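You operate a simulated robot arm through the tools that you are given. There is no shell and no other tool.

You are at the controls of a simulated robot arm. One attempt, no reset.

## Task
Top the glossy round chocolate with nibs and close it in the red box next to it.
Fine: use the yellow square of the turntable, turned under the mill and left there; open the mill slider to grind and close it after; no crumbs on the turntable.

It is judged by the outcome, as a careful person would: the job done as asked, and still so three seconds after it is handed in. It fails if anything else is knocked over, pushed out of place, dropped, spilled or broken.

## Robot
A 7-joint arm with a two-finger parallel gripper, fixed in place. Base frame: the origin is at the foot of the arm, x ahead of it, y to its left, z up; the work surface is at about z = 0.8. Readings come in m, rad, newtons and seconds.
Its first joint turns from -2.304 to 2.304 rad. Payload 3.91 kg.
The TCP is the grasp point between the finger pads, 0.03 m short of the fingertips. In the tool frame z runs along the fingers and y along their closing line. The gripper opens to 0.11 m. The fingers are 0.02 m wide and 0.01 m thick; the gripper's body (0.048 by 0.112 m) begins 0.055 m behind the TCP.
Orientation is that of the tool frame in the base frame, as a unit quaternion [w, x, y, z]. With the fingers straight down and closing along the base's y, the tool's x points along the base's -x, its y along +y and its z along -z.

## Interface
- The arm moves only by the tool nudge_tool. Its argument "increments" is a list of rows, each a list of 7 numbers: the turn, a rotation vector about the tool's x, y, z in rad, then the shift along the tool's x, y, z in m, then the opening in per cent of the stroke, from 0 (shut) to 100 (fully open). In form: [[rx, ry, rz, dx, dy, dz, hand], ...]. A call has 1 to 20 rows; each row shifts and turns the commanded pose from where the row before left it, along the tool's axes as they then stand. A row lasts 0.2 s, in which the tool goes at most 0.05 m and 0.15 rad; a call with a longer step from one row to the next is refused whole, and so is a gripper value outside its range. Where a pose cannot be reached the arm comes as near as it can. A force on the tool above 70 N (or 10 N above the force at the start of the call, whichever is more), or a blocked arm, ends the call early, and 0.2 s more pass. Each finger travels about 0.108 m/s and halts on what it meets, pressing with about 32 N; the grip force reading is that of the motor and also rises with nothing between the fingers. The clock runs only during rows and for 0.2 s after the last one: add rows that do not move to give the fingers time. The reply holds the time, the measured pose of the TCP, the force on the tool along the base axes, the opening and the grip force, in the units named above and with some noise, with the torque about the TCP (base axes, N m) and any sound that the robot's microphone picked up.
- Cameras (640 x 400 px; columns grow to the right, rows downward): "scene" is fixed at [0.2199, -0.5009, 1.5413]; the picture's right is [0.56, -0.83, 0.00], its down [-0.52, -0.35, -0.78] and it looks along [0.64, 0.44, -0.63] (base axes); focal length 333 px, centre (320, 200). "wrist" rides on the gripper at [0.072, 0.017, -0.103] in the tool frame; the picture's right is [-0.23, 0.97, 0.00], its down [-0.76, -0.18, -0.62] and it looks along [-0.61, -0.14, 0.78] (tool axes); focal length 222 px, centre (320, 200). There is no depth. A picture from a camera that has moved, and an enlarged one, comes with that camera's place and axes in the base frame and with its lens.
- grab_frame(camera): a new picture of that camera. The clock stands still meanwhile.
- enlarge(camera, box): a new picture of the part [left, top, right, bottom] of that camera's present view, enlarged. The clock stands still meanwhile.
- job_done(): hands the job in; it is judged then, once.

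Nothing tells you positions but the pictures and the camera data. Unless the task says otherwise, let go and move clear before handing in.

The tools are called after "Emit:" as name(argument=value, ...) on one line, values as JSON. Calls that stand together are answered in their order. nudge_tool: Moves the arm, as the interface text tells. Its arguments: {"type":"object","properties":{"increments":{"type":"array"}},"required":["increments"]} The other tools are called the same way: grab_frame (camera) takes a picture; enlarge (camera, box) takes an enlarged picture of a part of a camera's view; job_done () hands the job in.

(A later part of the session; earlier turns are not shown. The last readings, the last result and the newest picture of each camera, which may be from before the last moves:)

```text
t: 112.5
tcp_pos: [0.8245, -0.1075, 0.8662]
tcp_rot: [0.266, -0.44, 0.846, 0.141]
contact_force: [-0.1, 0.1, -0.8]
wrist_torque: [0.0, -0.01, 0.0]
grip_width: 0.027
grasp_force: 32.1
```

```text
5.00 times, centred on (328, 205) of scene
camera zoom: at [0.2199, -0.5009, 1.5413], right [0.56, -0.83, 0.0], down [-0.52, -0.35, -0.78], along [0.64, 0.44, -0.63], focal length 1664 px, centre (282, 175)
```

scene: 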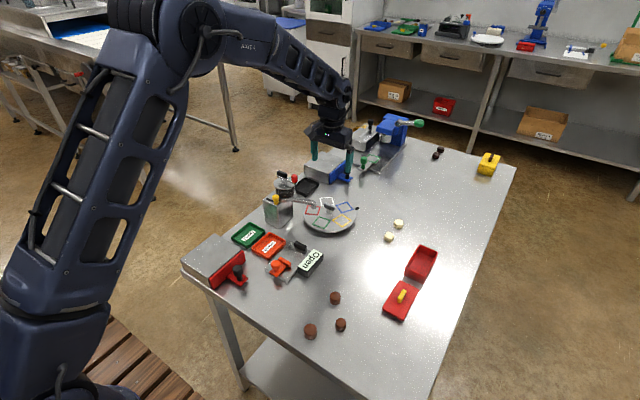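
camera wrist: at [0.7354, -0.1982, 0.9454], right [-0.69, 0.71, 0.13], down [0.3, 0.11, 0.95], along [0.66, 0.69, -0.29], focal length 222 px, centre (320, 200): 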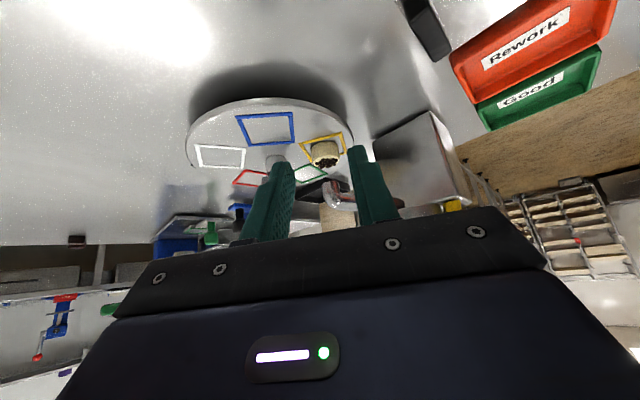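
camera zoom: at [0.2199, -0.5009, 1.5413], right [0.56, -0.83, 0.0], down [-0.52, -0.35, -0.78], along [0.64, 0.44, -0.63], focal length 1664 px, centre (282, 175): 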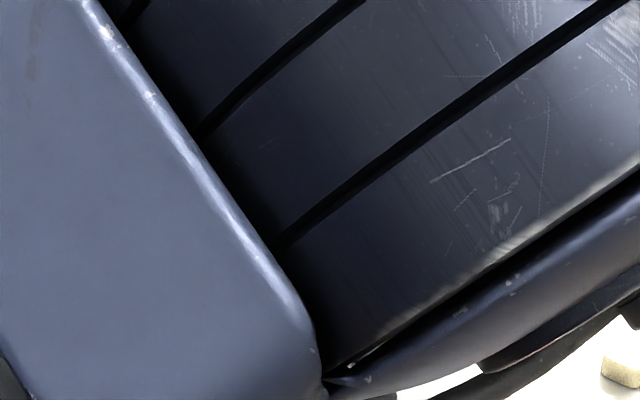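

Out from under the spout, nibs intact. I'll raise it and carry it to a free patch of table near (0.80, -0.25) so that I can regrip it with a vertical hand for the box.

Emit:
nudge_tool(increments=[[0, 0, 0, -0.008, 0, -0.0115, 15], [0, 0, 0, -0.0136, 0, -0.0194, 15], [0, 0, 0, -0.0136, 0, -0.0194, 15], [0, 0, 0, -0.0136, 0, -0.0193, 15], [0, 0, 0, 0.0119, -0.0062, -0.0083, 15], [0, 0, 0, 0.0198, -0.0103, -0.0139, 15], [0, 0, 0, 0.0198, -0.0103, -0.0139, 15], [0, 0, 0, 0.0198, -0.0103, -0.0139, 15], [0, 0, 0, 0.0198, -0.0103, -0.0139, 15], [0, 0, 0, 0.0198, -0.0103, -0.0139, 15], [0, 0, 0, 0.0079, -0.004, -0.0055, 15], [0, 0, 0, 0, 0, 0, 15]])

Emit:
grab_frame(camera="wrist")

Emit:
grab_frame(camera="scene")

```text
t: 115.1
tcp_pos: [0.7938, -0.2643, 0.9518]
tcp_rot: [0.265, -0.441, 0.846, 0.141]
contact_force: [-0.5, 0.8, -0.4]
wrist_torque: [0.0, -0.01, 0.02]
grip_width: 0.0273
grasp_force: 32.5
```

```text
taken
camera wrist: at [0.7104, -0.3516, 0.9945], right [-0.69, 0.71, 0.13], down [0.3, 0.11, 0.95], along [0.66, 0.69, -0.29], focal length 222 px, centre (320, 200)
```

wrist: 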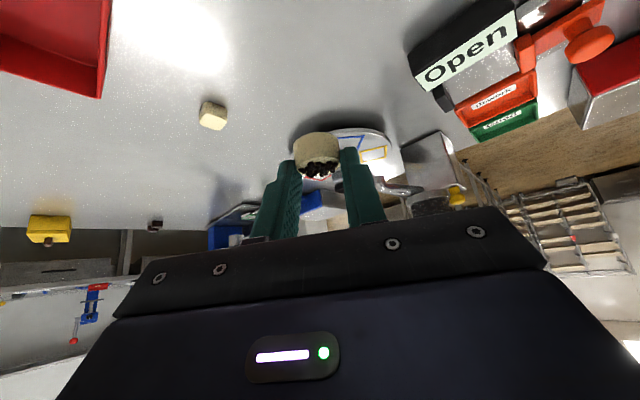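

```text
taken
```

scene: 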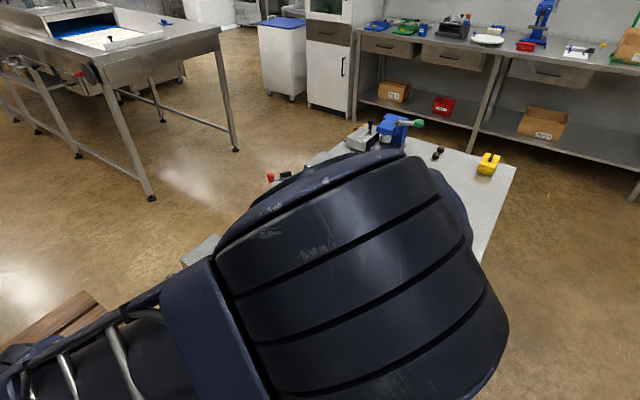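

Emit:
nudge_tool(increments=[[0, 0, 0, 0.0103, 0, 0.0147, 15], [0, 0, 0, 0.0161, 0, 0.0229, 15], [0, 0, 0, 0.0161, 0, 0.0229, 15], [0, 0, 0, 0.0115, 0, 0.0164, 15], [0, 0, 0, 0.0057, 0, 0.0082, 15], [0, 0, 0, 0, 0, 0, 15]])

Emit:
enlarge(camera="wrist", box=[220, 80, 420, 220])

```text
t: 116.5
tcp_pos: [0.7921, -0.2641, 0.8468]
tcp_rot: [0.266, -0.44, 0.846, 0.14]
contact_force: [-0.1, 0.1, -0.9]
wrist_torque: [0.01, 0.03, -0.01]
grip_width: 0.0275
grasp_force: 32.4
```

```text
2.86 times, centred on (320, 150) of wrist
camera zoom: at [0.7103, -0.3508, 0.89], right [-0.69, 0.71, 0.13], down [0.3, 0.11, 0.95], along [0.66, 0.69, -0.29], focal length 635 px, centre (320, 343)
```

zoom: 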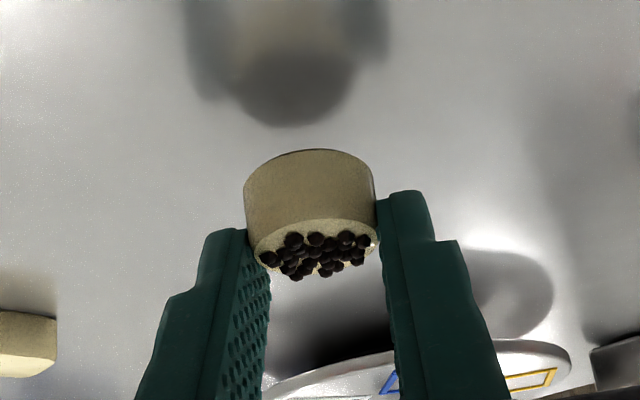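

Emit:
nudge_tool(increments=[[0, 0, 0, 0.0029, 0, 0.0041, 15], [0, 0, 0, 0.0023, 0, 0.0033, 15], [0, 0, 0, 0, 0, 0, 15]])

Emit:
enlarge(camera="wrist", box=[220, 80, 420, 220])

```text
t: 117.3
tcp_pos: [0.7917, -0.2624, 0.8381]
tcp_rot: [0.266, -0.439, 0.846, 0.141]
contact_force: [-0.2, 0.7, 0.5]
wrist_torque: [-0.01, -0.04, -0.02]
grip_width: 0.0276
grasp_force: 32.1
```

```text
2.86 times, centred on (320, 150) of wrist
camera zoom: at [0.71, -0.3504, 0.8818], right [-0.69, 0.71, 0.13], down [0.3, 0.11, 0.95], along [0.66, 0.69, -0.29], focal length 635 px, centre (320, 343)
```

zoom: 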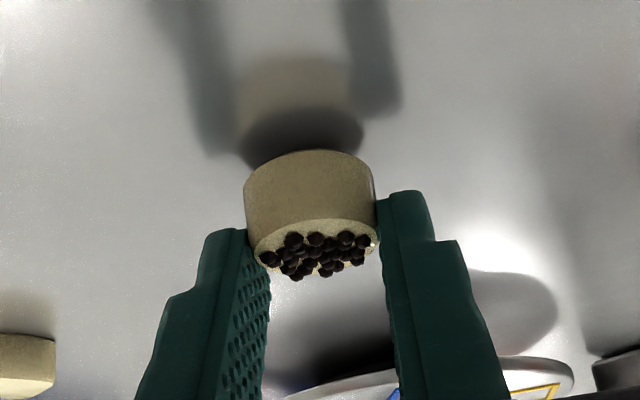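

Emit:
nudge_tool(increments=[[0, 0, 0, 0.0009, 0, 0.0012, 15], [0, 0, 0, 0, 0, 0, 15]])

Emit:
nudge_tool(increments=[[0, 0, 0, 0.0006, 0, 0.0008, 15], [0, 0, 0, 0, 0, 0, 15]])

Emit:
enlarge(camera="wrist", box=[220, 80, 420, 220])

```text
t: 117.9
tcp_pos: [0.7917, -0.2636, 0.8361]
tcp_rot: [0.266, -0.44, 0.846, 0.141]
contact_force: [1.0, -0.8, 0.6]
wrist_torque: [0.0, 0.01, 0.02]
grip_width: 0.0276
grasp_force: 32.0
```

```text
t: 118.5
tcp_pos: [0.7928, -0.2632, 0.8352]
tcp_rot: [0.267, -0.44, 0.846, 0.141]
contact_force: [-0.7, 0.4, -0.1]
wrist_torque: [0.02, -0.02, 0.02]
grip_width: 0.0275
grasp_force: 31.8
```

```text
2.86 times, centred on (320, 150) of wrist
camera zoom: at [0.7103, -0.3509, 0.8785], right [-0.69, 0.71, 0.13], down [0.3, 0.11, 0.95], along [0.66, 0.69, -0.29], focal length 635 px, centre (320, 343)
```

zoom: 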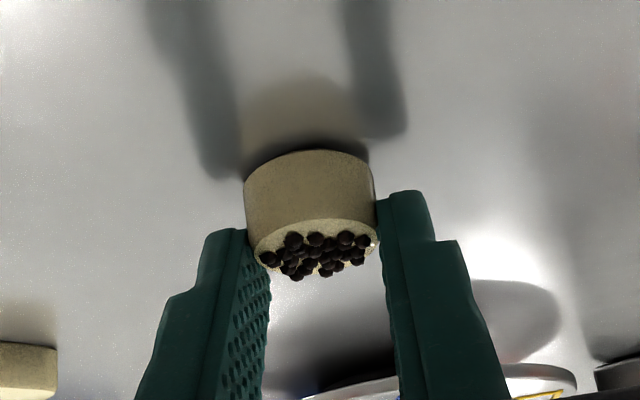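

Emit:
nudge_tool(increments=[[0, 0, 0, 0.0005, 0, 0.0007, 15], [0, 0, 0, 0, 0, 0, 15]])

Emit:
nudge_tool(increments=[[0, 0, 0, 0.0004, 0, 0.0006, 15], [0, 0, 0, 0, 0, 0, 15]])

Emit:
nudge_tool(increments=[[0, 0, 0, 0.0004, 0, 0.0006, 15], [0, 0, 0, 0, 0, 0, 15]])

```text
t: 119.1
tcp_pos: [0.7931, -0.2633, 0.8333]
tcp_rot: [0.266, -0.44, 0.846, 0.141]
contact_force: [-0.3, -0.2, -0.5]
wrist_torque: [0.03, 0.02, 0.04]
grip_width: 0.0275
grasp_force: 31.9
```

```text
t: 119.7
tcp_pos: [0.7917, -0.2631, 0.8341]
tcp_rot: [0.266, -0.441, 0.846, 0.141]
contact_force: [-0.3, 0.5, -0.1]
wrist_torque: [-0.01, -0.02, -0.01]
grip_width: 0.0274
grasp_force: 32.3
```

```text
t: 120.3
tcp_pos: [0.7923, -0.2636, 0.8336]
tcp_rot: [0.267, -0.44, 0.846, 0.139]
contact_force: [-1.7, 0.5, 8.0]
wrist_torque: [0.04, -0.03, 0.01]
grip_width: 0.0277
grasp_force: 31.7
```

Touchdown at 8 N. Easing off slightly and opening.

Emit:
nudge_tool(increments=[[0, 0, 0, -0.0002, 0, -0.0003, 15], [0, 0, 0, 0, 0, 0, 22], [0, 0, 0, 0, 0, 0, 28], [0, 0, 0, 0, 0, 0, 34], [0, 0, 0, 0, 0, 0, 42], [0, 0, 0, 0, 0, 0, 42]])

Emit:
enlarge(camera="wrist", box=[220, 80, 420, 220])

```text
t: 121.7
tcp_pos: [0.7927, -0.264, 0.8333]
tcp_rot: [0.267, -0.44, 0.846, 0.14]
contact_force: [0.1, 0.2, 0.7]
wrist_torque: [-0.03, 0.01, 0.0]
grip_width: 0.0466
grasp_force: 0.0
```

```text
2.86 times, centred on (320, 150) of wrist
camera zoom: at [0.7103, -0.3509, 0.877], right [-0.69, 0.71, 0.13], down [0.3, 0.11, 0.95], along [0.66, 0.69, -0.29], focal length 635 px, centre (320, 343)
```

zoom: 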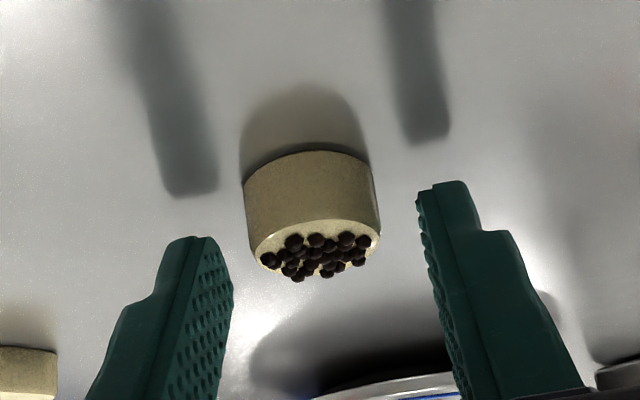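

The topped chocolate stands on the table with nibs intact. I'll rise, straighten the hand to vertical with yaw 90 degrees (closing along x), and look.

Emit:
nudge_tool(increments=[[0, 0, 0, -0.0086, 0, -0.0123, 42], [0, 0, 0, -0.0172, 0, -0.0246, 42], [0, 0, 0, -0.0172, 0, -0.0246, 42], [0, 0, 0, -0.0172, 0, -0.0246, 42], [0, 0.1222, 0, 0, 0, 0, 42], [0, 0.1222, 0, 0, 0, 0, 42], [0, 0.1222, 0, 0, 0, 0, 42], [0, 0.1222, 0, 0, 0, 0, 42], [0, 0.1222, 0, 0, 0, 0, 42], [0, 0, -0.1222, 0, 0, 0, 42], [0, 0, -0.1222, 0, 0, 0, 42], [0, 0, -0.1222, 0, 0, 0, 42], [0, 0, -0.1222, 0, 0, 0, 42], [0, 0, -0.1222, 0, 0, 0, 42], [0, 0, 0, 0, 0, 0, 42]])

Emit:
grab_frame(camera="wrist")

Emit:
grab_frame(camera="scene")

```text
t: 124.9
tcp_pos: [0.7932, -0.2633, 0.9382]
tcp_rot: [0.0, 0.708, -0.707, -0.002]
contact_force: [0.1, 0.1, -0.7]
wrist_torque: [0.0, -0.03, 0.01]
grip_width: 0.0461
grasp_force: 0.0
```

```text
taken
camera wrist: at [0.7754, -0.3357, 1.0423], right [-0.97, 0.23, 0.0], down [0.18, 0.76, 0.62], along [0.14, 0.61, -0.78], focal length 222 px, centre (320, 200)
```

wrist: 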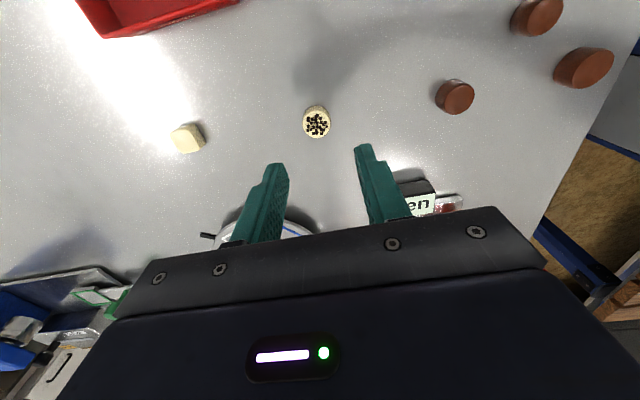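

```text
taken
```

scene: 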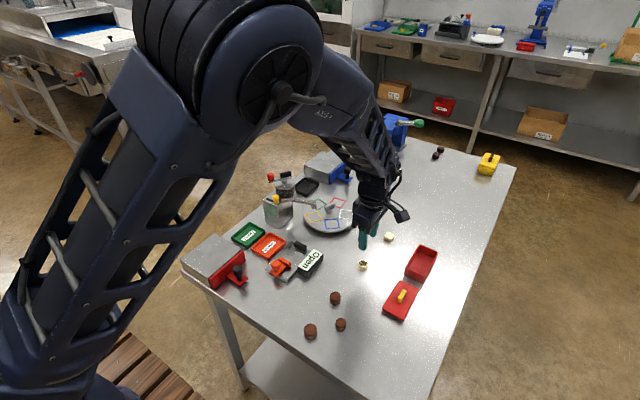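

Emit:
enlarge(camera="wrist", box=[280, 80, 360, 160])

Emit:
enlarge(camera="scene", box=[290, 180, 380, 240])

Emit:
enlarge(camera="scene", box=[350, 225, 450, 330])

```text
5.00 times, centred on (320, 120) of wrist
camera zoom: at [0.7754, -0.3357, 1.0423], right [-0.97, 0.23, 0.0], down [0.18, 0.76, 0.62], along [0.14, 0.61, -0.78], focal length 1111 px, centre (320, 600)
```

zoom: 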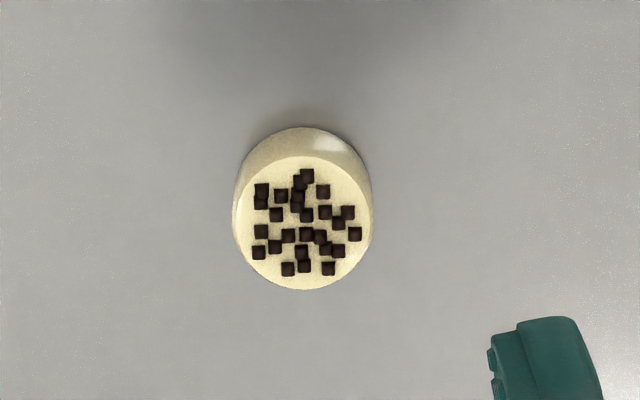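

```text
6.67 times, centred on (335, 210) of scene
camera zoom: at [0.2199, -0.5009, 1.5413], right [0.56, -0.83, 0.0], down [-0.52, -0.35, -0.78], along [0.64, 0.44, -0.63], focal length 2218 px, centre (220, 133)
```

zoom: 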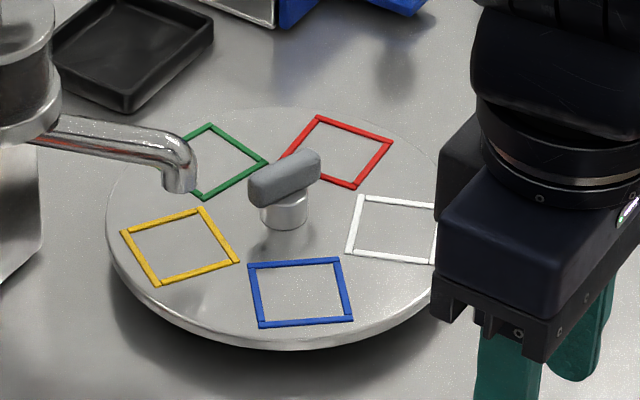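

```text
3.81 times, centred on (400, 278) of scene
camera zoom: at [0.2199, -0.5009, 1.5413], right [0.56, -0.83, 0.0], down [-0.52, -0.35, -0.78], along [0.64, 0.44, -0.63], focal length 1268 px, centre (15, -95)
```

zoom: 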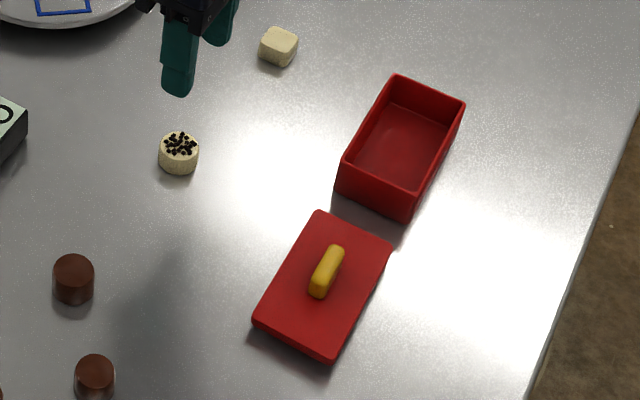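

The turntable is clean, with the yellow square under the spout. The topped chocolate is at about (0.797, -0.256). Moving over it and descending.

Emit:
nudge_tool(increments=[[0, 0, 0, -0.0075, -0.0035, 0, 42], [0, 0, 0, 0, 0, 0.035, 42], [0, 0, 0, 0, 0, 0.035, 42], [0, 0, 0, 0, 0, 0, 42]])

Emit:
enlarge(camera="wrist", box=[220, 80, 420, 220])

Emit:
enlarge(camera="scene", box=[335, 235, 395, 285])

```text
t: 125.9
tcp_pos: [0.7981, -0.2549, 0.8715]
tcp_rot: [0.0, 0.707, -0.707, -0.001]
contact_force: [0.9, 0.2, -0.5]
wrist_torque: [0.01, 0.03, -0.02]
grip_width: 0.0461
grasp_force: 0.0
```

```text
2.86 times, centred on (320, 150) of wrist
camera zoom: at [0.7802, -0.3282, 0.9733], right [-0.97, 0.23, 0.0], down [0.18, 0.76, 0.62], along [0.14, 0.61, -0.78], focal length 635 px, centre (320, 343)
```

zoom: 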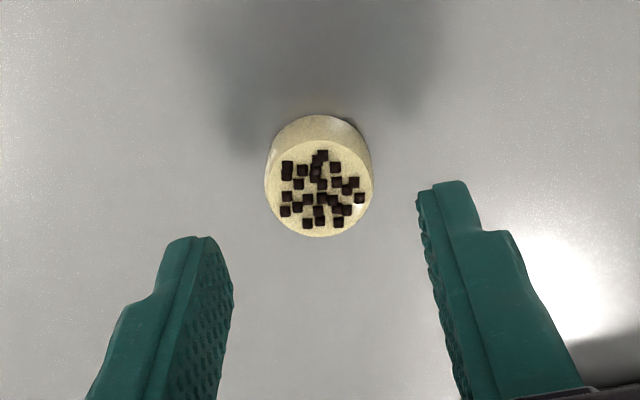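

```text
8.00 times, centred on (365, 260) of scene
camera zoom: at [0.2199, -0.5009, 1.5413], right [0.56, -0.83, 0.0], down [-0.52, -0.35, -0.78], along [0.64, 0.44, -0.63], focal length 2662 px, centre (-40, -280)
```

zoom: 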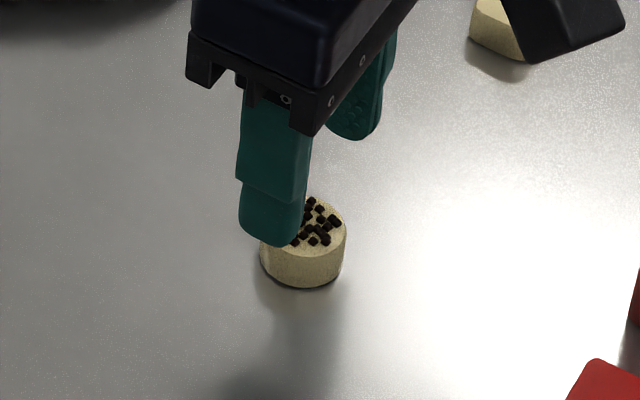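

Emit:
nudge_tool(increments=[[0, 0, 0, 0.001, 0.001, 0.02, 42], [0, 0, 0, 0, 0, 0.012, 42], [0, 0, 0, 0, 0, 0.005, 42], [0, 0, 0, 0, 0, 0, 36], [0, 0, 0, 0, 0, 0, 30], [0, 0, 0, 0, 0, 0, 24], [0, 0, 0, 0, 0, 0, 18], [0, 0, 0, 0, 0, 0, 15], [0, 0, 0, 0, 0, 0, 15]])

Emit:
enlarge(camera="wrist", box=[220, 80, 420, 220])

```text
t: 127.9
tcp_pos: [0.7941, -0.2554, 0.8345]
tcp_rot: [0.0, 0.708, -0.706, -0.002]
contact_force: [0.0, 0.4, 0.9]
wrist_torque: [0.0, 0.0, -0.01]
grip_width: 0.0256
grasp_force: 31.8
```

```text
2.86 times, centred on (320, 150) of wrist
camera zoom: at [0.7776, -0.3288, 0.9375], right [-0.97, 0.23, 0.0], down [0.18, 0.76, 0.62], along [0.14, 0.61, -0.78], focal length 635 px, centre (320, 343)
```

zoom: 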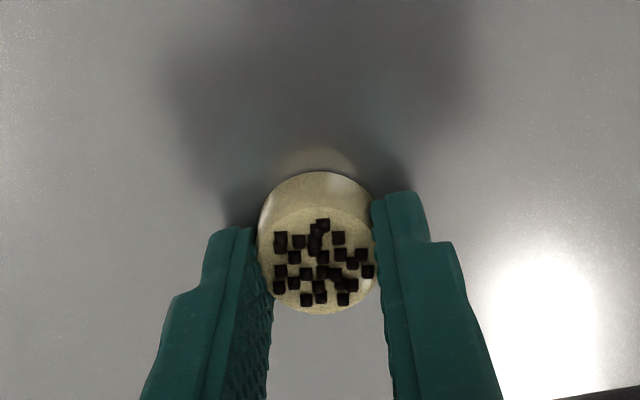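

Emit:
nudge_tool(increments=[[0, 0, 0, 0, 0, 0, 15], [0, 0, 0, 0, 0, 0, 15]])

Emit:
enlarge(camera="scene", box=[335, 235, 395, 285])

```text
t: 128.5
tcp_pos: [0.7941, -0.2557, 0.8342]
tcp_rot: [0.0, 0.708, -0.706, 0.0]
contact_force: [-0.4, -0.2, 0.5]
wrist_torque: [0.03, 0.04, -0.05]
grip_width: 0.0255
grasp_force: 32.2
```

```text
8.00 times, centred on (365, 260) of scene
camera zoom: at [0.2199, -0.5009, 1.5413], right [0.56, -0.83, 0.0], down [-0.52, -0.35, -0.78], along [0.64, 0.44, -0.63], focal length 2662 px, centre (-40, -280)
```

zoom: 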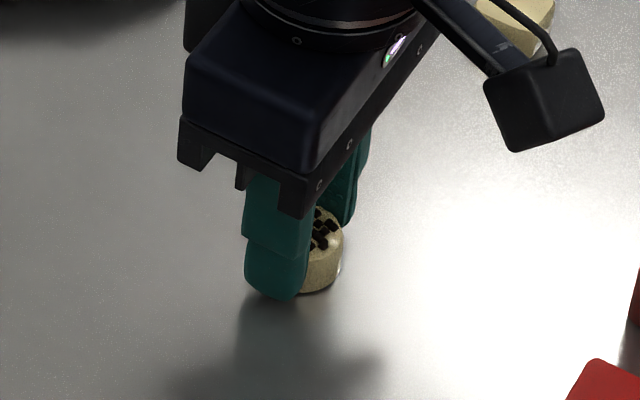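

The grip is stable at 25.5 mm and centred to about 1 mm. I'll lift a little and check the hold.

Emit:
nudge_tool(increments=[[0, 0, 0, 0, 0, -0.004, 15], [0, 0, 0, 0, 0, -0.008, 15], [0, 0, 0, 0, 0, 0, 15]])

Emit:
enlarge(camera="wrist", box=[220, 80, 420, 220])

```text
t: 129.3
tcp_pos: [0.7954, -0.2557, 0.8443]
tcp_rot: [0.0, 0.708, -0.706, -0.003]
contact_force: [-0.2, 0.1, -0.8]
wrist_torque: [0.01, 0.0, 0.0]
grip_width: 0.0254
grasp_force: 32.3
```

```text
2.86 times, centred on (320, 150) of wrist
camera zoom: at [0.7777, -0.3289, 0.9475], right [-0.97, 0.23, 0.0], down [0.18, 0.76, 0.62], along [0.14, 0.61, -0.78], focal length 635 px, centre (320, 343)
```

zoom: 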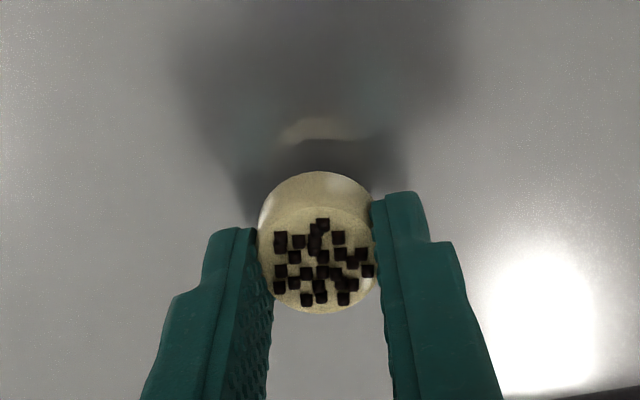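

Holding well. Lifting and carrying to above the red box at about (0.886, -0.382).

Emit:
nudge_tool(increments=[[0, 0, 0, 0, 0, -0.02, 15], [0, 0, 0, 0, 0, -0.03, 15], [0, 0, 0, 0, 0, -0.03, 15], [0, 0, 0, 0, 0, -0.01, 15], [0, 0, 0, 0.0127, -0.009, 0, 15], [0, 0, 0, 0.0227, -0.0163, 0, 15], [0, 0, 0, 0.0227, -0.0163, 0, 15], [0, 0, 0, 0.0227, -0.0163, 0, 15], [0, 0, 0, 0.0227, -0.0163, 0, 15], [0, 0, 0, 0.0227, -0.0163, 0, 15], [0, 0, 0, 0, 0, 0, 15], [0, 0, 0, 0, 0, 0, 15]])

Emit:
grab_frame(camera="wrist")

Emit:
enlarge(camera="scene", box=[375, 225, 450, 300])

```text
t: 131.9
tcp_pos: [0.8881, -0.3799, 0.9338]
tcp_rot: [0.001, 0.708, -0.706, -0.002]
contact_force: [0.3, -0.3, -0.3]
wrist_torque: [-0.01, 0.0, -0.02]
grip_width: 0.0254
grasp_force: 31.9
```

```text
taken
camera wrist: at [0.8697, -0.4537, 1.0367], right [-0.97, 0.23, 0.0], down [0.18, 0.76, 0.62], along [0.14, 0.61, -0.78], focal length 222 px, centre (320, 200)
```

wrist: 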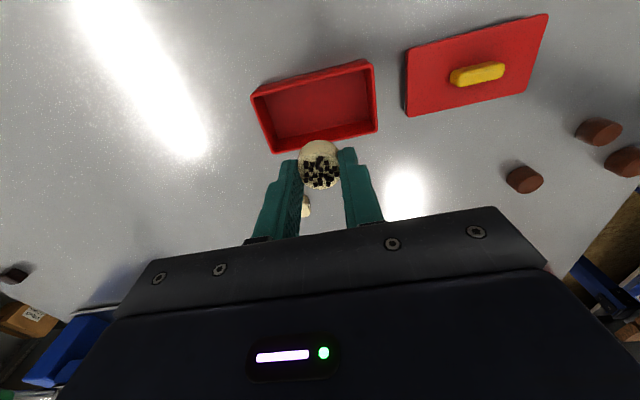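

```text
5.33 times, centred on (412, 262) of scene
camera zoom: at [0.2199, -0.5009, 1.5413], right [0.56, -0.83, 0.0], down [-0.52, -0.35, -0.78], along [0.64, 0.44, -0.63], focal length 1775 px, centre (-173, -133)
```

zoom: 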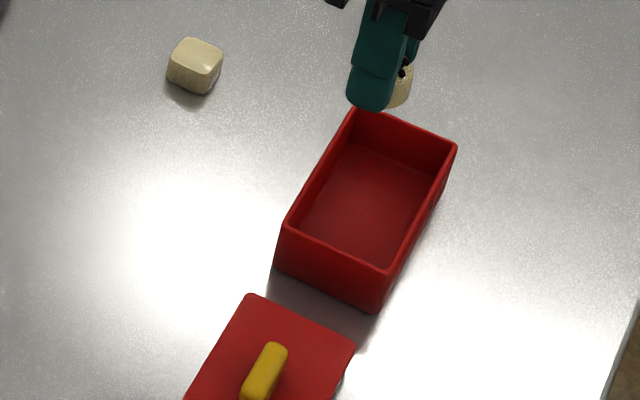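

From this view the box spans x 0.835–0.938, y −0.422 to −0.365, so its centre is near (0.8865, -0.393). Correcting and lowering part way.

Emit:
nudge_tool(increments=[[0, 0, 0, 0.0125, 0.0015, 0, 15], [0, 0, 0, 0, 0, 0.02, 15], [0, 0, 0, 0, 0, 0.015, 15], [0, 0, 0, 0, 0, 0, 15]])

Emit:
enlarge(camera="wrist", box=[210, 30, 430, 220])

Emit:
enlarge(camera="scene", box=[375, 225, 450, 300])

```text
t: 132.9
tcp_pos: [0.8846, -0.3936, 0.8984]
tcp_rot: [0.0, 0.707, -0.707, -0.001]
contact_force: [-0.3, -0.2, 0.6]
wrist_torque: [0.01, -0.01, 0.05]
grip_width: 0.0254
grasp_force: 32.3
```

```text
2.11 times, centred on (320, 125) of wrist
camera zoom: at [0.8669, -0.4668, 1.0013], right [-0.97, 0.23, 0.0], down [0.18, 0.76, 0.62], along [0.14, 0.61, -0.78], focal length 468 px, centre (320, 358)
```

zoom: 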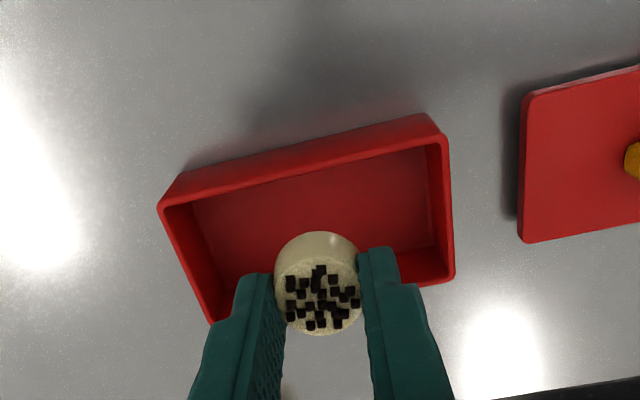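

```text
5.33 times, centred on (412, 262) of scene
camera zoom: at [0.2199, -0.5009, 1.5413], right [0.56, -0.83, 0.0], down [-0.52, -0.35, -0.78], along [0.64, 0.44, -0.63], focal length 1775 px, centre (-173, -133)
```

zoom: 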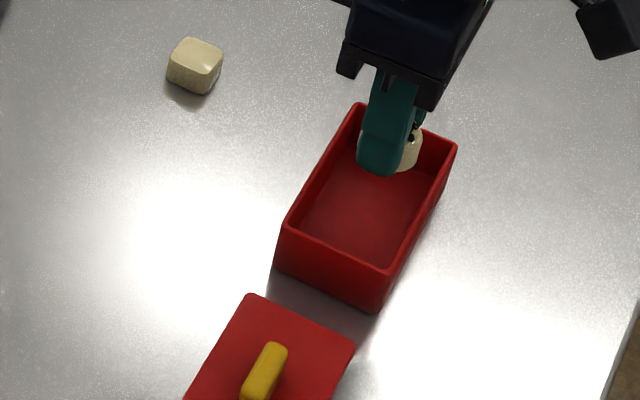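

The centring is good. Lowering into the box.

Emit:
nudge_tool(increments=[[0, 0, 0, -0.0012, -0.0012, 0.015, 15], [0, 0, 0, 0, 0, 0.018, 15], [0, 0, 0, 0, 0, 0.012, 15], [0, 0, 0, 0, 0, 0.006, 15], [0, 0, 0, 0, 0, 0, 15]])

Emit:
enlarge(camera="wrist", box=[210, 30, 430, 220])

Emit:
enlarge(camera="scene", box=[375, 225, 450, 300])

```text
t: 134.1
tcp_pos: [0.8839, -0.3941, 0.8463]
tcp_rot: [0.0, 0.708, -0.706, -0.001]
contact_force: [0.5, 0.1, 0.2]
wrist_torque: [0.01, 0.02, 0.03]
grip_width: 0.0255
grasp_force: 31.9
```

```text
2.11 times, centred on (320, 125) of wrist
camera zoom: at [0.8671, -0.4663, 0.9499], right [-0.97, 0.23, 0.0], down [0.18, 0.76, 0.62], along [0.14, 0.61, -0.78], focal length 468 px, centre (320, 358)
```

zoom: 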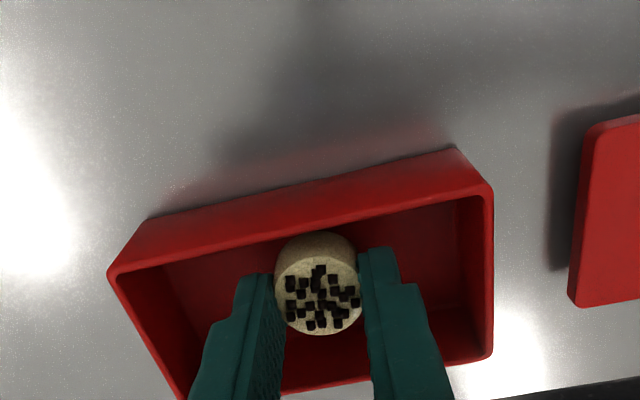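

```text
5.33 times, centred on (412, 262) of scene
camera zoom: at [0.2199, -0.5009, 1.5413], right [0.56, -0.83, 0.0], down [-0.52, -0.35, -0.78], along [0.64, 0.44, -0.63], focal length 1775 px, centre (-173, -133)
```

zoom: 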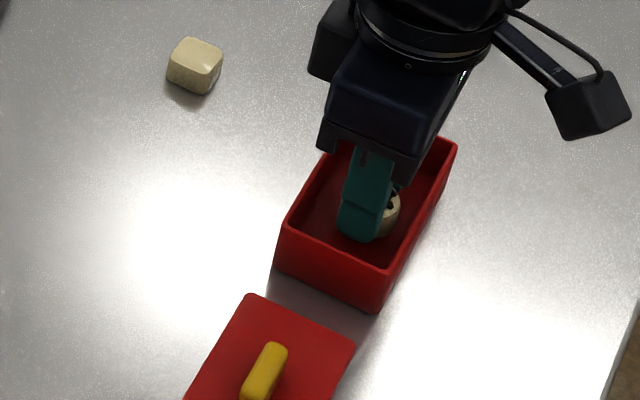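

Emit:
nudge_tool(increments=[[0, 0, 0, -0.002, -0.001, 0.002, 15], [0, 0, 0, 0, 0, 0.003, 15], [0, 0, 0, 0, 0, 0.0015, 15], [0, 0, 0, 0, 0, 0, 15]])

Emit:
nudge_tool(increments=[[0, 0, 0, 0, 0, 0.001, 15], [0, 0, 0, 0, 0, 0, 15]])

```text
t: 135.1
tcp_pos: [0.8857, -0.3916, 0.8403]
tcp_rot: [0.0, 0.707, -0.707, -0.002]
contact_force: [0.4, 1.0, -0.5]
wrist_torque: [-0.01, 0.0, 0.01]
grip_width: 0.0254
grasp_force: 31.8
```

```text
t: 135.7
tcp_pos: [0.8854, -0.3932, 0.8392]
tcp_rot: [0.0, 0.708, -0.706, -0.003]
contact_force: [0.1, -0.6, -0.2]
wrist_torque: [-0.01, -0.04, -0.01]
grip_width: 0.0252
grasp_force: 32.1
```

Emit:
nudge_tool(increments=[[0, 0, 0, 0, 0, 0.001, 15], [0, 0, 0, 0, 0, 0, 15]])

Emit:
nudge_tool(increments=[[0, 0, 0, 0, 0, 0.0008, 15], [0, 0, 0, 0, 0, 0, 15]])

```text
t: 136.3
tcp_pos: [0.8857, -0.3918, 0.839]
tcp_rot: [0.0, 0.707, -0.707, -0.001]
contact_force: [0.4, 0.2, 0.9]
wrist_torque: [-0.03, -0.07, -0.01]
grip_width: 0.0253
grasp_force: 32.1
```

```text
t: 136.9
tcp_pos: [0.8859, -0.3913, 0.8393]
tcp_rot: [-0.001, 0.708, -0.707, -0.002]
contact_force: [-1.0, 0.2, 4.7]
wrist_torque: [-0.01, 0.09, 0.0]
grip_width: 0.0253
grasp_force: 32.1
```

Light contact with the floor of the box. Opening gently and rising.

Emit:
nudge_tool(increments=[[0, 0, 0, 0, 0, 0, 20], [0, 0, 0, 0, 0, 0, 26], [0, 0, 0, 0, 0, 0, 32], [0, 0, 0, 0, 0, 0, 38], [0, 0, 0, 0, 0, 0, 38], [0, 0, 0, 0, 0, -0.01, 38], [0, 0, 0, 0, 0, -0.025, 38], [0, 0, 0, 0, 0, -0.035, 38], [0, 0, 0, 0, 0, -0.035, 38], [0, 0, 0, 0, 0, 0, 38]])

Emit:
grab_frame(camera="wrist")

Emit:
enlarge(camera="scene", box=[370, 235, 450, 325])

```text
t: 139.1
tcp_pos: [0.8855, -0.3921, 0.9428]
tcp_rot: [0.001, 0.708, -0.707, -0.003]
contact_force: [0.0, 0.5, 0.1]
wrist_torque: [-0.01, -0.02, 0.03]
grip_width: 0.0416
grasp_force: 0.1
```

```text
taken
camera wrist: at [0.868, -0.4653, 1.0458], right [-0.97, 0.23, 0.0], down [0.18, 0.76, 0.62], along [0.14, 0.61, -0.78], focal length 222 px, centre (320, 200)
```

wrist: 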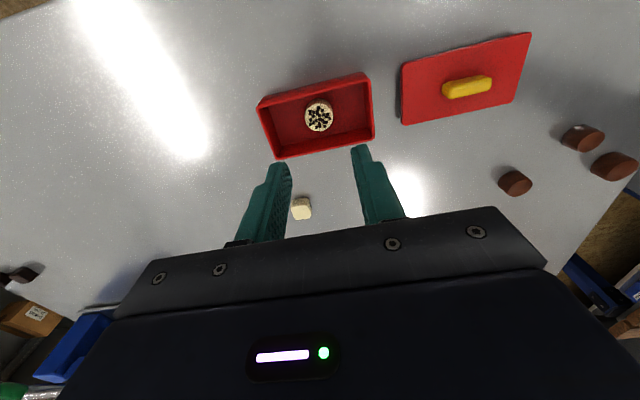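

```text
4.44 times, centred on (410, 280) of scene
camera zoom: at [0.2199, -0.5009, 1.5413], right [0.56, -0.83, 0.0], down [-0.52, -0.35, -0.78], along [0.64, 0.44, -0.63], focal length 1479 px, centre (-80, -156)
```

zoom: 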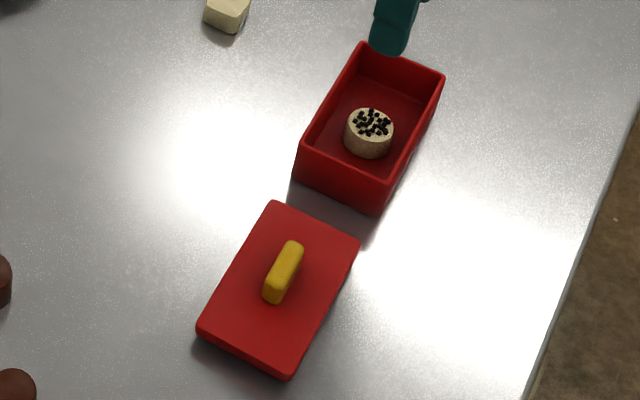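

The topped chocolate sits upright in the box. Next the lid: it lies at about (0.749, -0.390) with its yellow handle along x. I'll look closer at the lid and box rim.

Emit:
enlarge(camera="scene", box=[380, 275, 425, 325])

Emit:
enlarge(camera="wrist", box=[390, 20, 540, 130])

Emit:
enlarge(camera="wrist", box=[245, 60, 390, 165])

Emit:
enlarge(camera="scene", box=[400, 240, 440, 285])

```text
8.00 times, centred on (402, 300) of scene
camera zoom: at [0.2199, -0.5009, 1.5413], right [0.56, -0.83, 0.0], down [-0.52, -0.35, -0.78], along [0.64, 0.44, -0.63], focal length 2662 px, centre (-340, -600)
```

zoom: 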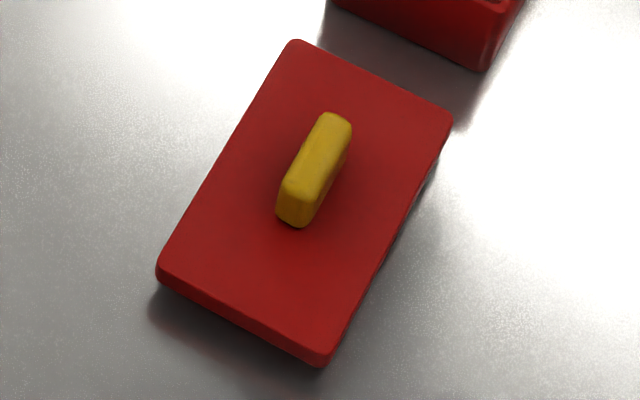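

```text
3.64 times, centred on (465, 75) of wrist
camera zoom: at [0.868, -0.4653, 1.0458], right [-0.97, 0.23, 0.0], down [0.18, 0.76, 0.62], along [0.14, 0.61, -0.78], focal length 808 px, centre (-207, 654)
```

zoom: 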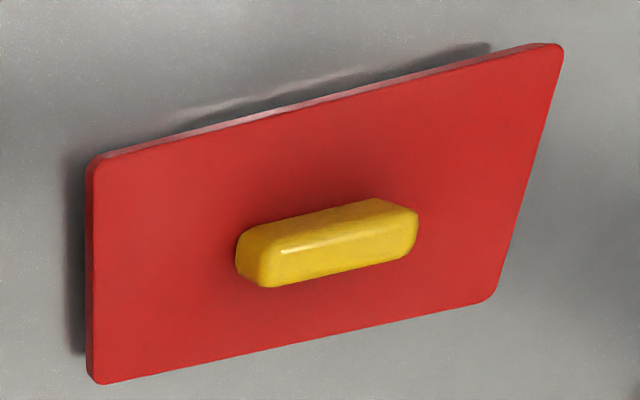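

```text
3.81 times, centred on (318, 112) of wrist
camera zoom: at [0.868, -0.4653, 1.0458], right [-0.97, 0.23, 0.0], down [0.18, 0.76, 0.62], along [0.14, 0.61, -0.78], focal length 846 px, centre (330, 533)
```

zoom: 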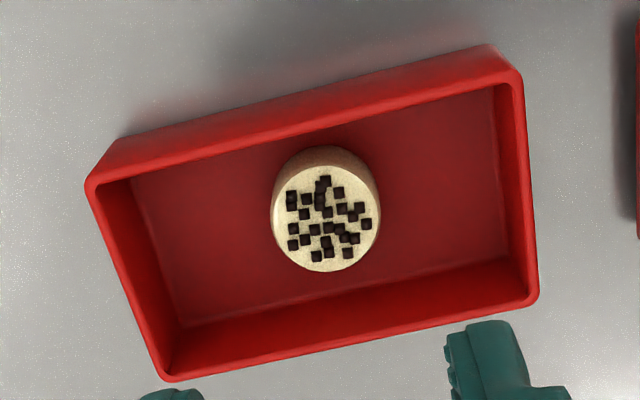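

```text
8.89 times, centred on (420, 262) of scene
camera zoom: at [0.2199, -0.5009, 1.5413], right [0.56, -0.83, 0.0], down [-0.52, -0.35, -0.78], along [0.64, 0.44, -0.63], focal length 2958 px, centre (-569, -356)
```

zoom: 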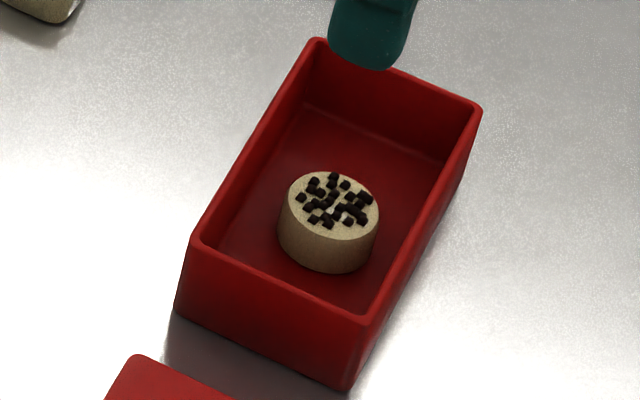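

The lid is a flat plate about 108 × 59 mm, centre about (0.7475, -0.389), handle along x; the box rim is 103 × 56 mm, centre about (0.887, -0.391). I'll turn the hand back to yaw 0 and move over the handle.

Emit:
nudge_tool(increments=[[0, 0, 0.1428, 0, 0, 0, 38], [0, 0, 0.1428, 0, 0, 0, 38], [0, 0, 0.1428, 0, 0, 0, 38], [0, 0, 0.1428, 0, 0, 0, 38], [0, 0, 0.1428, 0, 0, 0, 38], [0, 0, 0.1428, 0, 0, 0, 38], [0, 0, 0.1428, 0, 0, 0, 38], [0, 0, 0.1428, 0, 0, 0, 38], [0, 0, 0.1428, 0, 0, 0, 38], [0, 0, 0.1428, 0, 0, 0, 38], [0, 0, 0.1428, 0, 0, 0, 38], [0, 0, 0, 0.046, 0.001, 0, 38], [0, 0, 0, 0.046, 0.001, 0, 38], [0, 0, 0, 0.046, 0.001, 0, 38], [0, 0, 0, 0, 0, 0.03, 38], [0, 0, 0, 0, 0, 0, 38]])

Emit:
grab_frame(camera="wrist")

Emit:
enlarge(camera="wrist", box=[220, 20, 440, 220])

```text
t: 142.5
tcp_pos: [0.7513, -0.3865, 0.9146]
tcp_rot: [0.0, 0.0, 1.0, 0.001]
contact_force: [0.6, 0.1, 0.2]
wrist_torque: [-0.05, -0.02, -0.04]
grip_width: 0.0418
grasp_force: 0.0
```

```text
taken
camera wrist: at [0.6775, -0.3697, 1.0183], right [0.23, 0.97, 0.0], down [0.76, -0.18, 0.62], along [0.61, -0.14, -0.78], focal length 222 px, centre (320, 200)
```

wrist: 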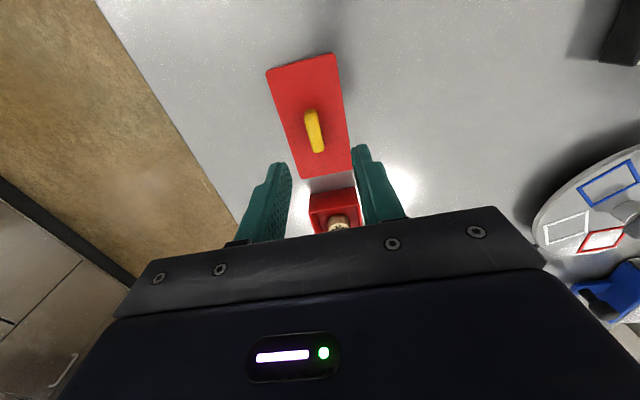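

```text
2.00 times, centred on (330, 120) of wrist
camera zoom: at [0.6775, -0.3697, 1.0183], right [0.23, 0.97, 0.0], down [0.76, -0.18, 0.62], along [0.61, -0.14, -0.78], focal length 444 px, centre (300, 360)
```

zoom: 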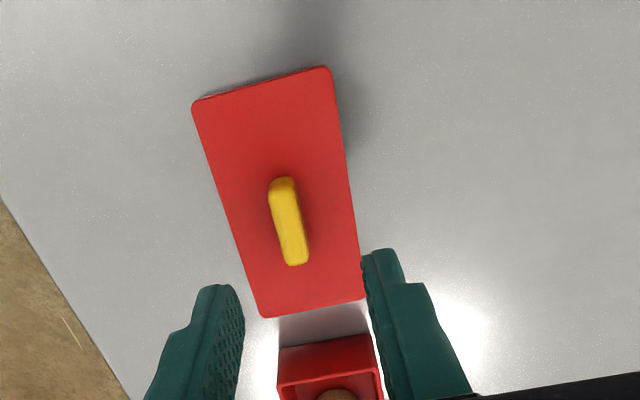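

The handle centre is at about (0.7515, -0.3917). Correcting y by 5 mm and descending over it.

Emit:
nudge_tool(increments=[[0, 0, 0, 0, -0.005, 0.02, 38], [0, 0, 0, 0, 0, 0.03, 38], [0, 0, 0, 0, 0, 0, 38]])

Emit:
enlarge(camera="wrist", box=[220, 40, 440, 220])

Emit:
enlarge(camera="scene", box=[375, 265, 435, 325])

```text
t: 143.3
tcp_pos: [0.7499, -0.3927, 0.8625]
tcp_rot: [-0.002, -0.001, 1.0, 0.001]
contact_force: [0.0, 0.3, 0.1]
wrist_torque: [0.02, 0.03, 0.0]
grip_width: 0.0417
grasp_force: 0.1
```

```text
2.22 times, centred on (330, 130) of wrist
camera zoom: at [0.677, -0.3761, 0.9675], right [0.23, 0.97, 0.0], down [0.76, -0.18, 0.62], along [0.6, -0.14, -0.78], focal length 494 px, centre (298, 356)
```

zoom: 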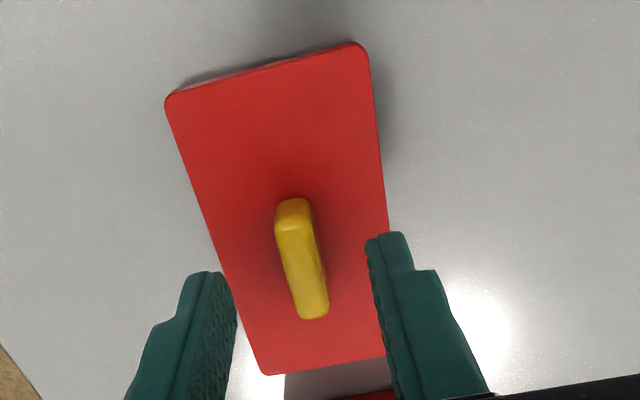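

```text
6.67 times, centred on (405, 295) of scene
camera zoom: at [0.2199, -0.5009, 1.5413], right [0.56, -0.83, 0.0], down [-0.52, -0.35, -0.78], along [0.64, 0.44, -0.63], focal length 2218 px, centre (-247, -433)
```

zoom: 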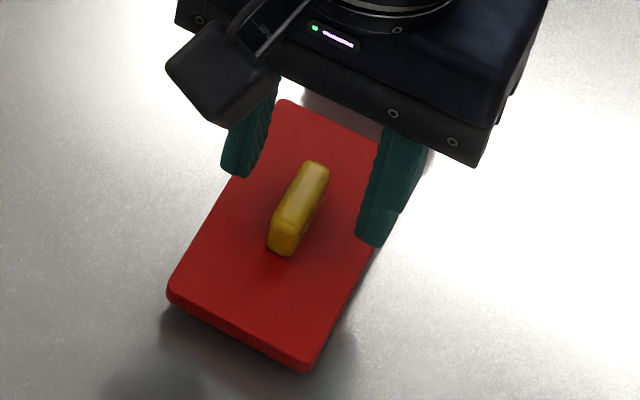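

Emit:
nudge_tool(increments=[[0, 0, 0, 0, 0.001, 0.012, 38], [0, 0, 0, 0, 0, 0.005, 38], [0, 0, 0, 0, 0, 0, 30], [0, 0, 0, 0, 0, 0, 20], [0, 0, 0, 0, 0, 0, 10], [0, 0, 0, 0, 0, 0, 4], [0, 0, 0, 0, 0, 0, 4]])

Emit:
enlarge(camera="wrist", box=[220, 40, 440, 220])

Emit:
enlarge(camera="scene", box=[375, 265, 435, 325])

```text
t: 144.9
tcp_pos: [0.7484, -0.3919, 0.8469]
tcp_rot: [-0.001, 0.001, 1.0, 0.001]
contact_force: [-0.2, 0.1, 0.4]
wrist_torque: [-0.01, 0.01, 0.03]
grip_width: 0.0105
grasp_force: 32.2
```

```text
2.22 times, centred on (330, 130) of wrist
camera zoom: at [0.676, -0.3755, 0.9499], right [0.23, 0.97, 0.0], down [0.76, -0.18, 0.62], along [0.61, -0.14, -0.78], focal length 494 px, centre (298, 356)
```

zoom: 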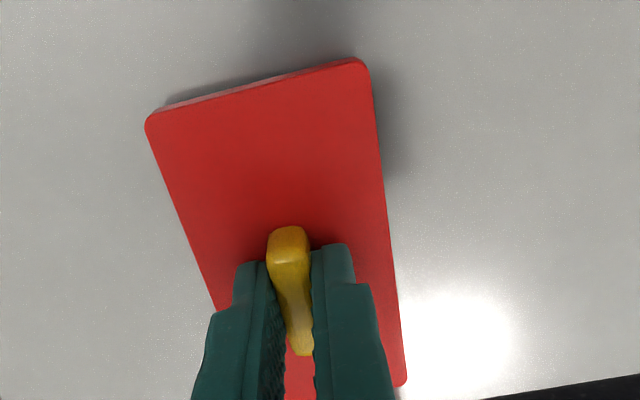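

```text
6.67 times, centred on (405, 295) of scene
camera zoom: at [0.2199, -0.5009, 1.5413], right [0.56, -0.83, 0.0], down [-0.52, -0.35, -0.78], along [0.64, 0.44, -0.63], focal length 2218 px, centre (-247, -433)
```

zoom: 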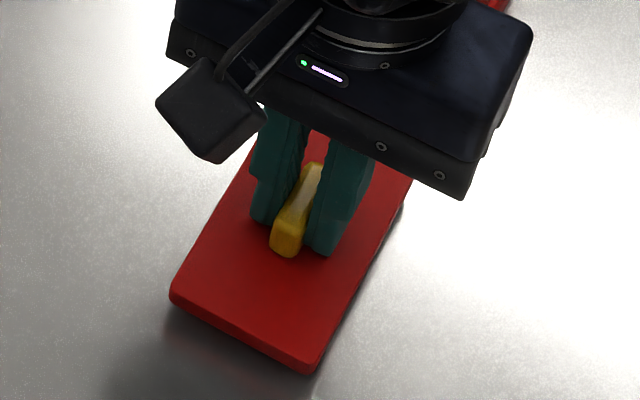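

The handle is gripped. Lifting the lid 8 cm and checking that it hangs level.

Emit:
nudge_tool(increments=[[0, 0, 0, 0, 0, -0.01, 4], [0, 0, 0, 0, 0, -0.025, 4], [0, 0, 0, 0, 0, -0.03, 4], [0, 0, 0, 0, 0, -0.02, 4], [0, 0, 0, 0, 0, 0, 4]])

Emit:
enlarge(camera="wrist", box=[220, 40, 440, 220])

Emit:
enlarge(camera="scene", box=[365, 235, 445, 315])

```text
t: 146.1
tcp_pos: [0.7496, -0.3935, 0.933]
tcp_rot: [-0.002, -0.002, 1.0, 0.001]
contact_force: [0.7, -0.7, -0.4]
wrist_torque: [0.01, 0.01, 0.02]
grip_width: 0.0103
grasp_force: 31.8
```

```text
2.22 times, centred on (330, 130) of wrist
camera zoom: at [0.6763, -0.3761, 1.0368], right [0.23, 0.97, 0.0], down [0.76, -0.18, 0.62], along [0.6, -0.14, -0.78], focal length 494 px, centre (298, 356)
```

zoom: 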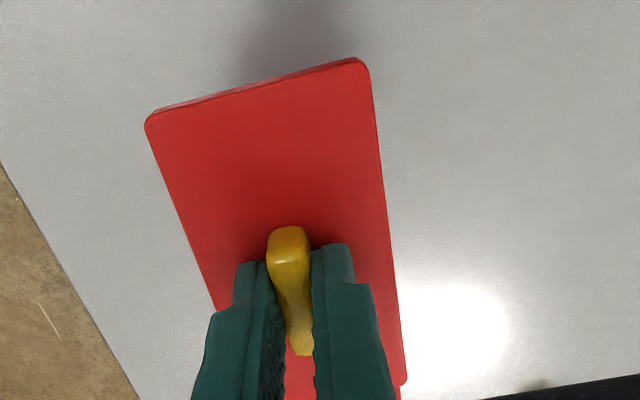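

```text
5.00 times, centred on (405, 275) of scene
camera zoom: at [0.2199, -0.5009, 1.5413], right [0.56, -0.83, 0.0], down [-0.52, -0.35, -0.78], along [0.64, 0.44, -0.63], focal length 1664 px, centre (-105, -175)
```

zoom: 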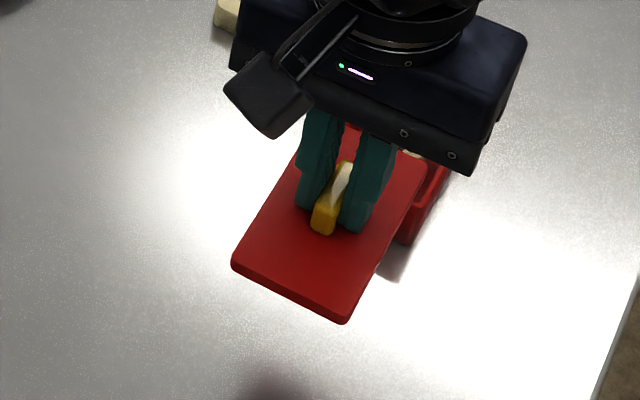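

The lid hangs level. Carrying it over the box.

Emit:
nudge_tool(increments=[[0, 0, 0, -0.02, 0.0005, 0, 4], [0, 0, 0, -0.032, 0.0005, 0, 4], [0, 0, 0, -0.032, 0.0005, 0, 4], [0, 0, 0, -0.032, 0.0005, 0, 4], [0, 0, 0, -0.0174, 0, 0, 4], [0, 0, 0, 0, 0, 0, 4], [0, 0, 0, 0, 0, 0, 4]])

Emit:
grab_frame(camera="wrist")

Emit:
enlarge(camera="scene", box=[380, 215, 460, 295])

```text
t: 147.7
tcp_pos: [0.8804, -0.3903, 0.9324]
tcp_rot: [-0.001, -0.001, 1.0, 0.001]
contact_force: [0.2, -0.3, -0.7]
wrist_torque: [0.0, 0.03, -0.01]
grip_width: 0.0103
grasp_force: 32.1
```

```text
taken
camera wrist: at [0.8077, -0.3739, 1.0356], right [0.23, 0.97, 0.0], down [0.76, -0.18, 0.62], along [0.61, -0.14, -0.78], focal length 222 px, centre (320, 200)
```

wrist: 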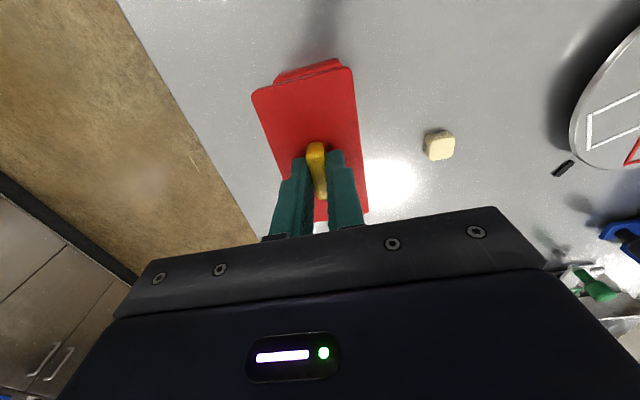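

```text
5.00 times, centred on (420, 255) of scene
camera zoom: at [0.2199, -0.5009, 1.5413], right [0.56, -0.83, 0.0], down [-0.52, -0.35, -0.78], along [0.64, 0.44, -0.63], focal length 1664 px, centre (-180, -75)
```

zoom: 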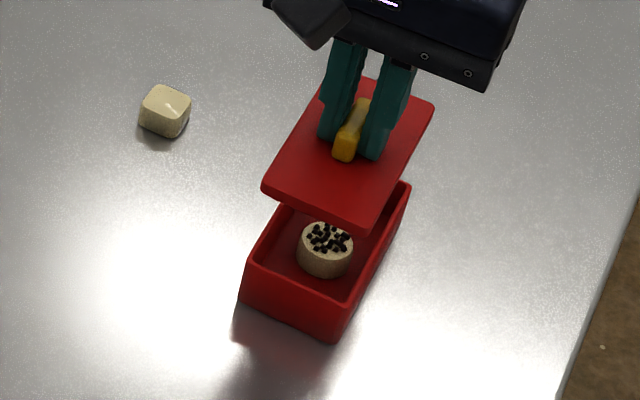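

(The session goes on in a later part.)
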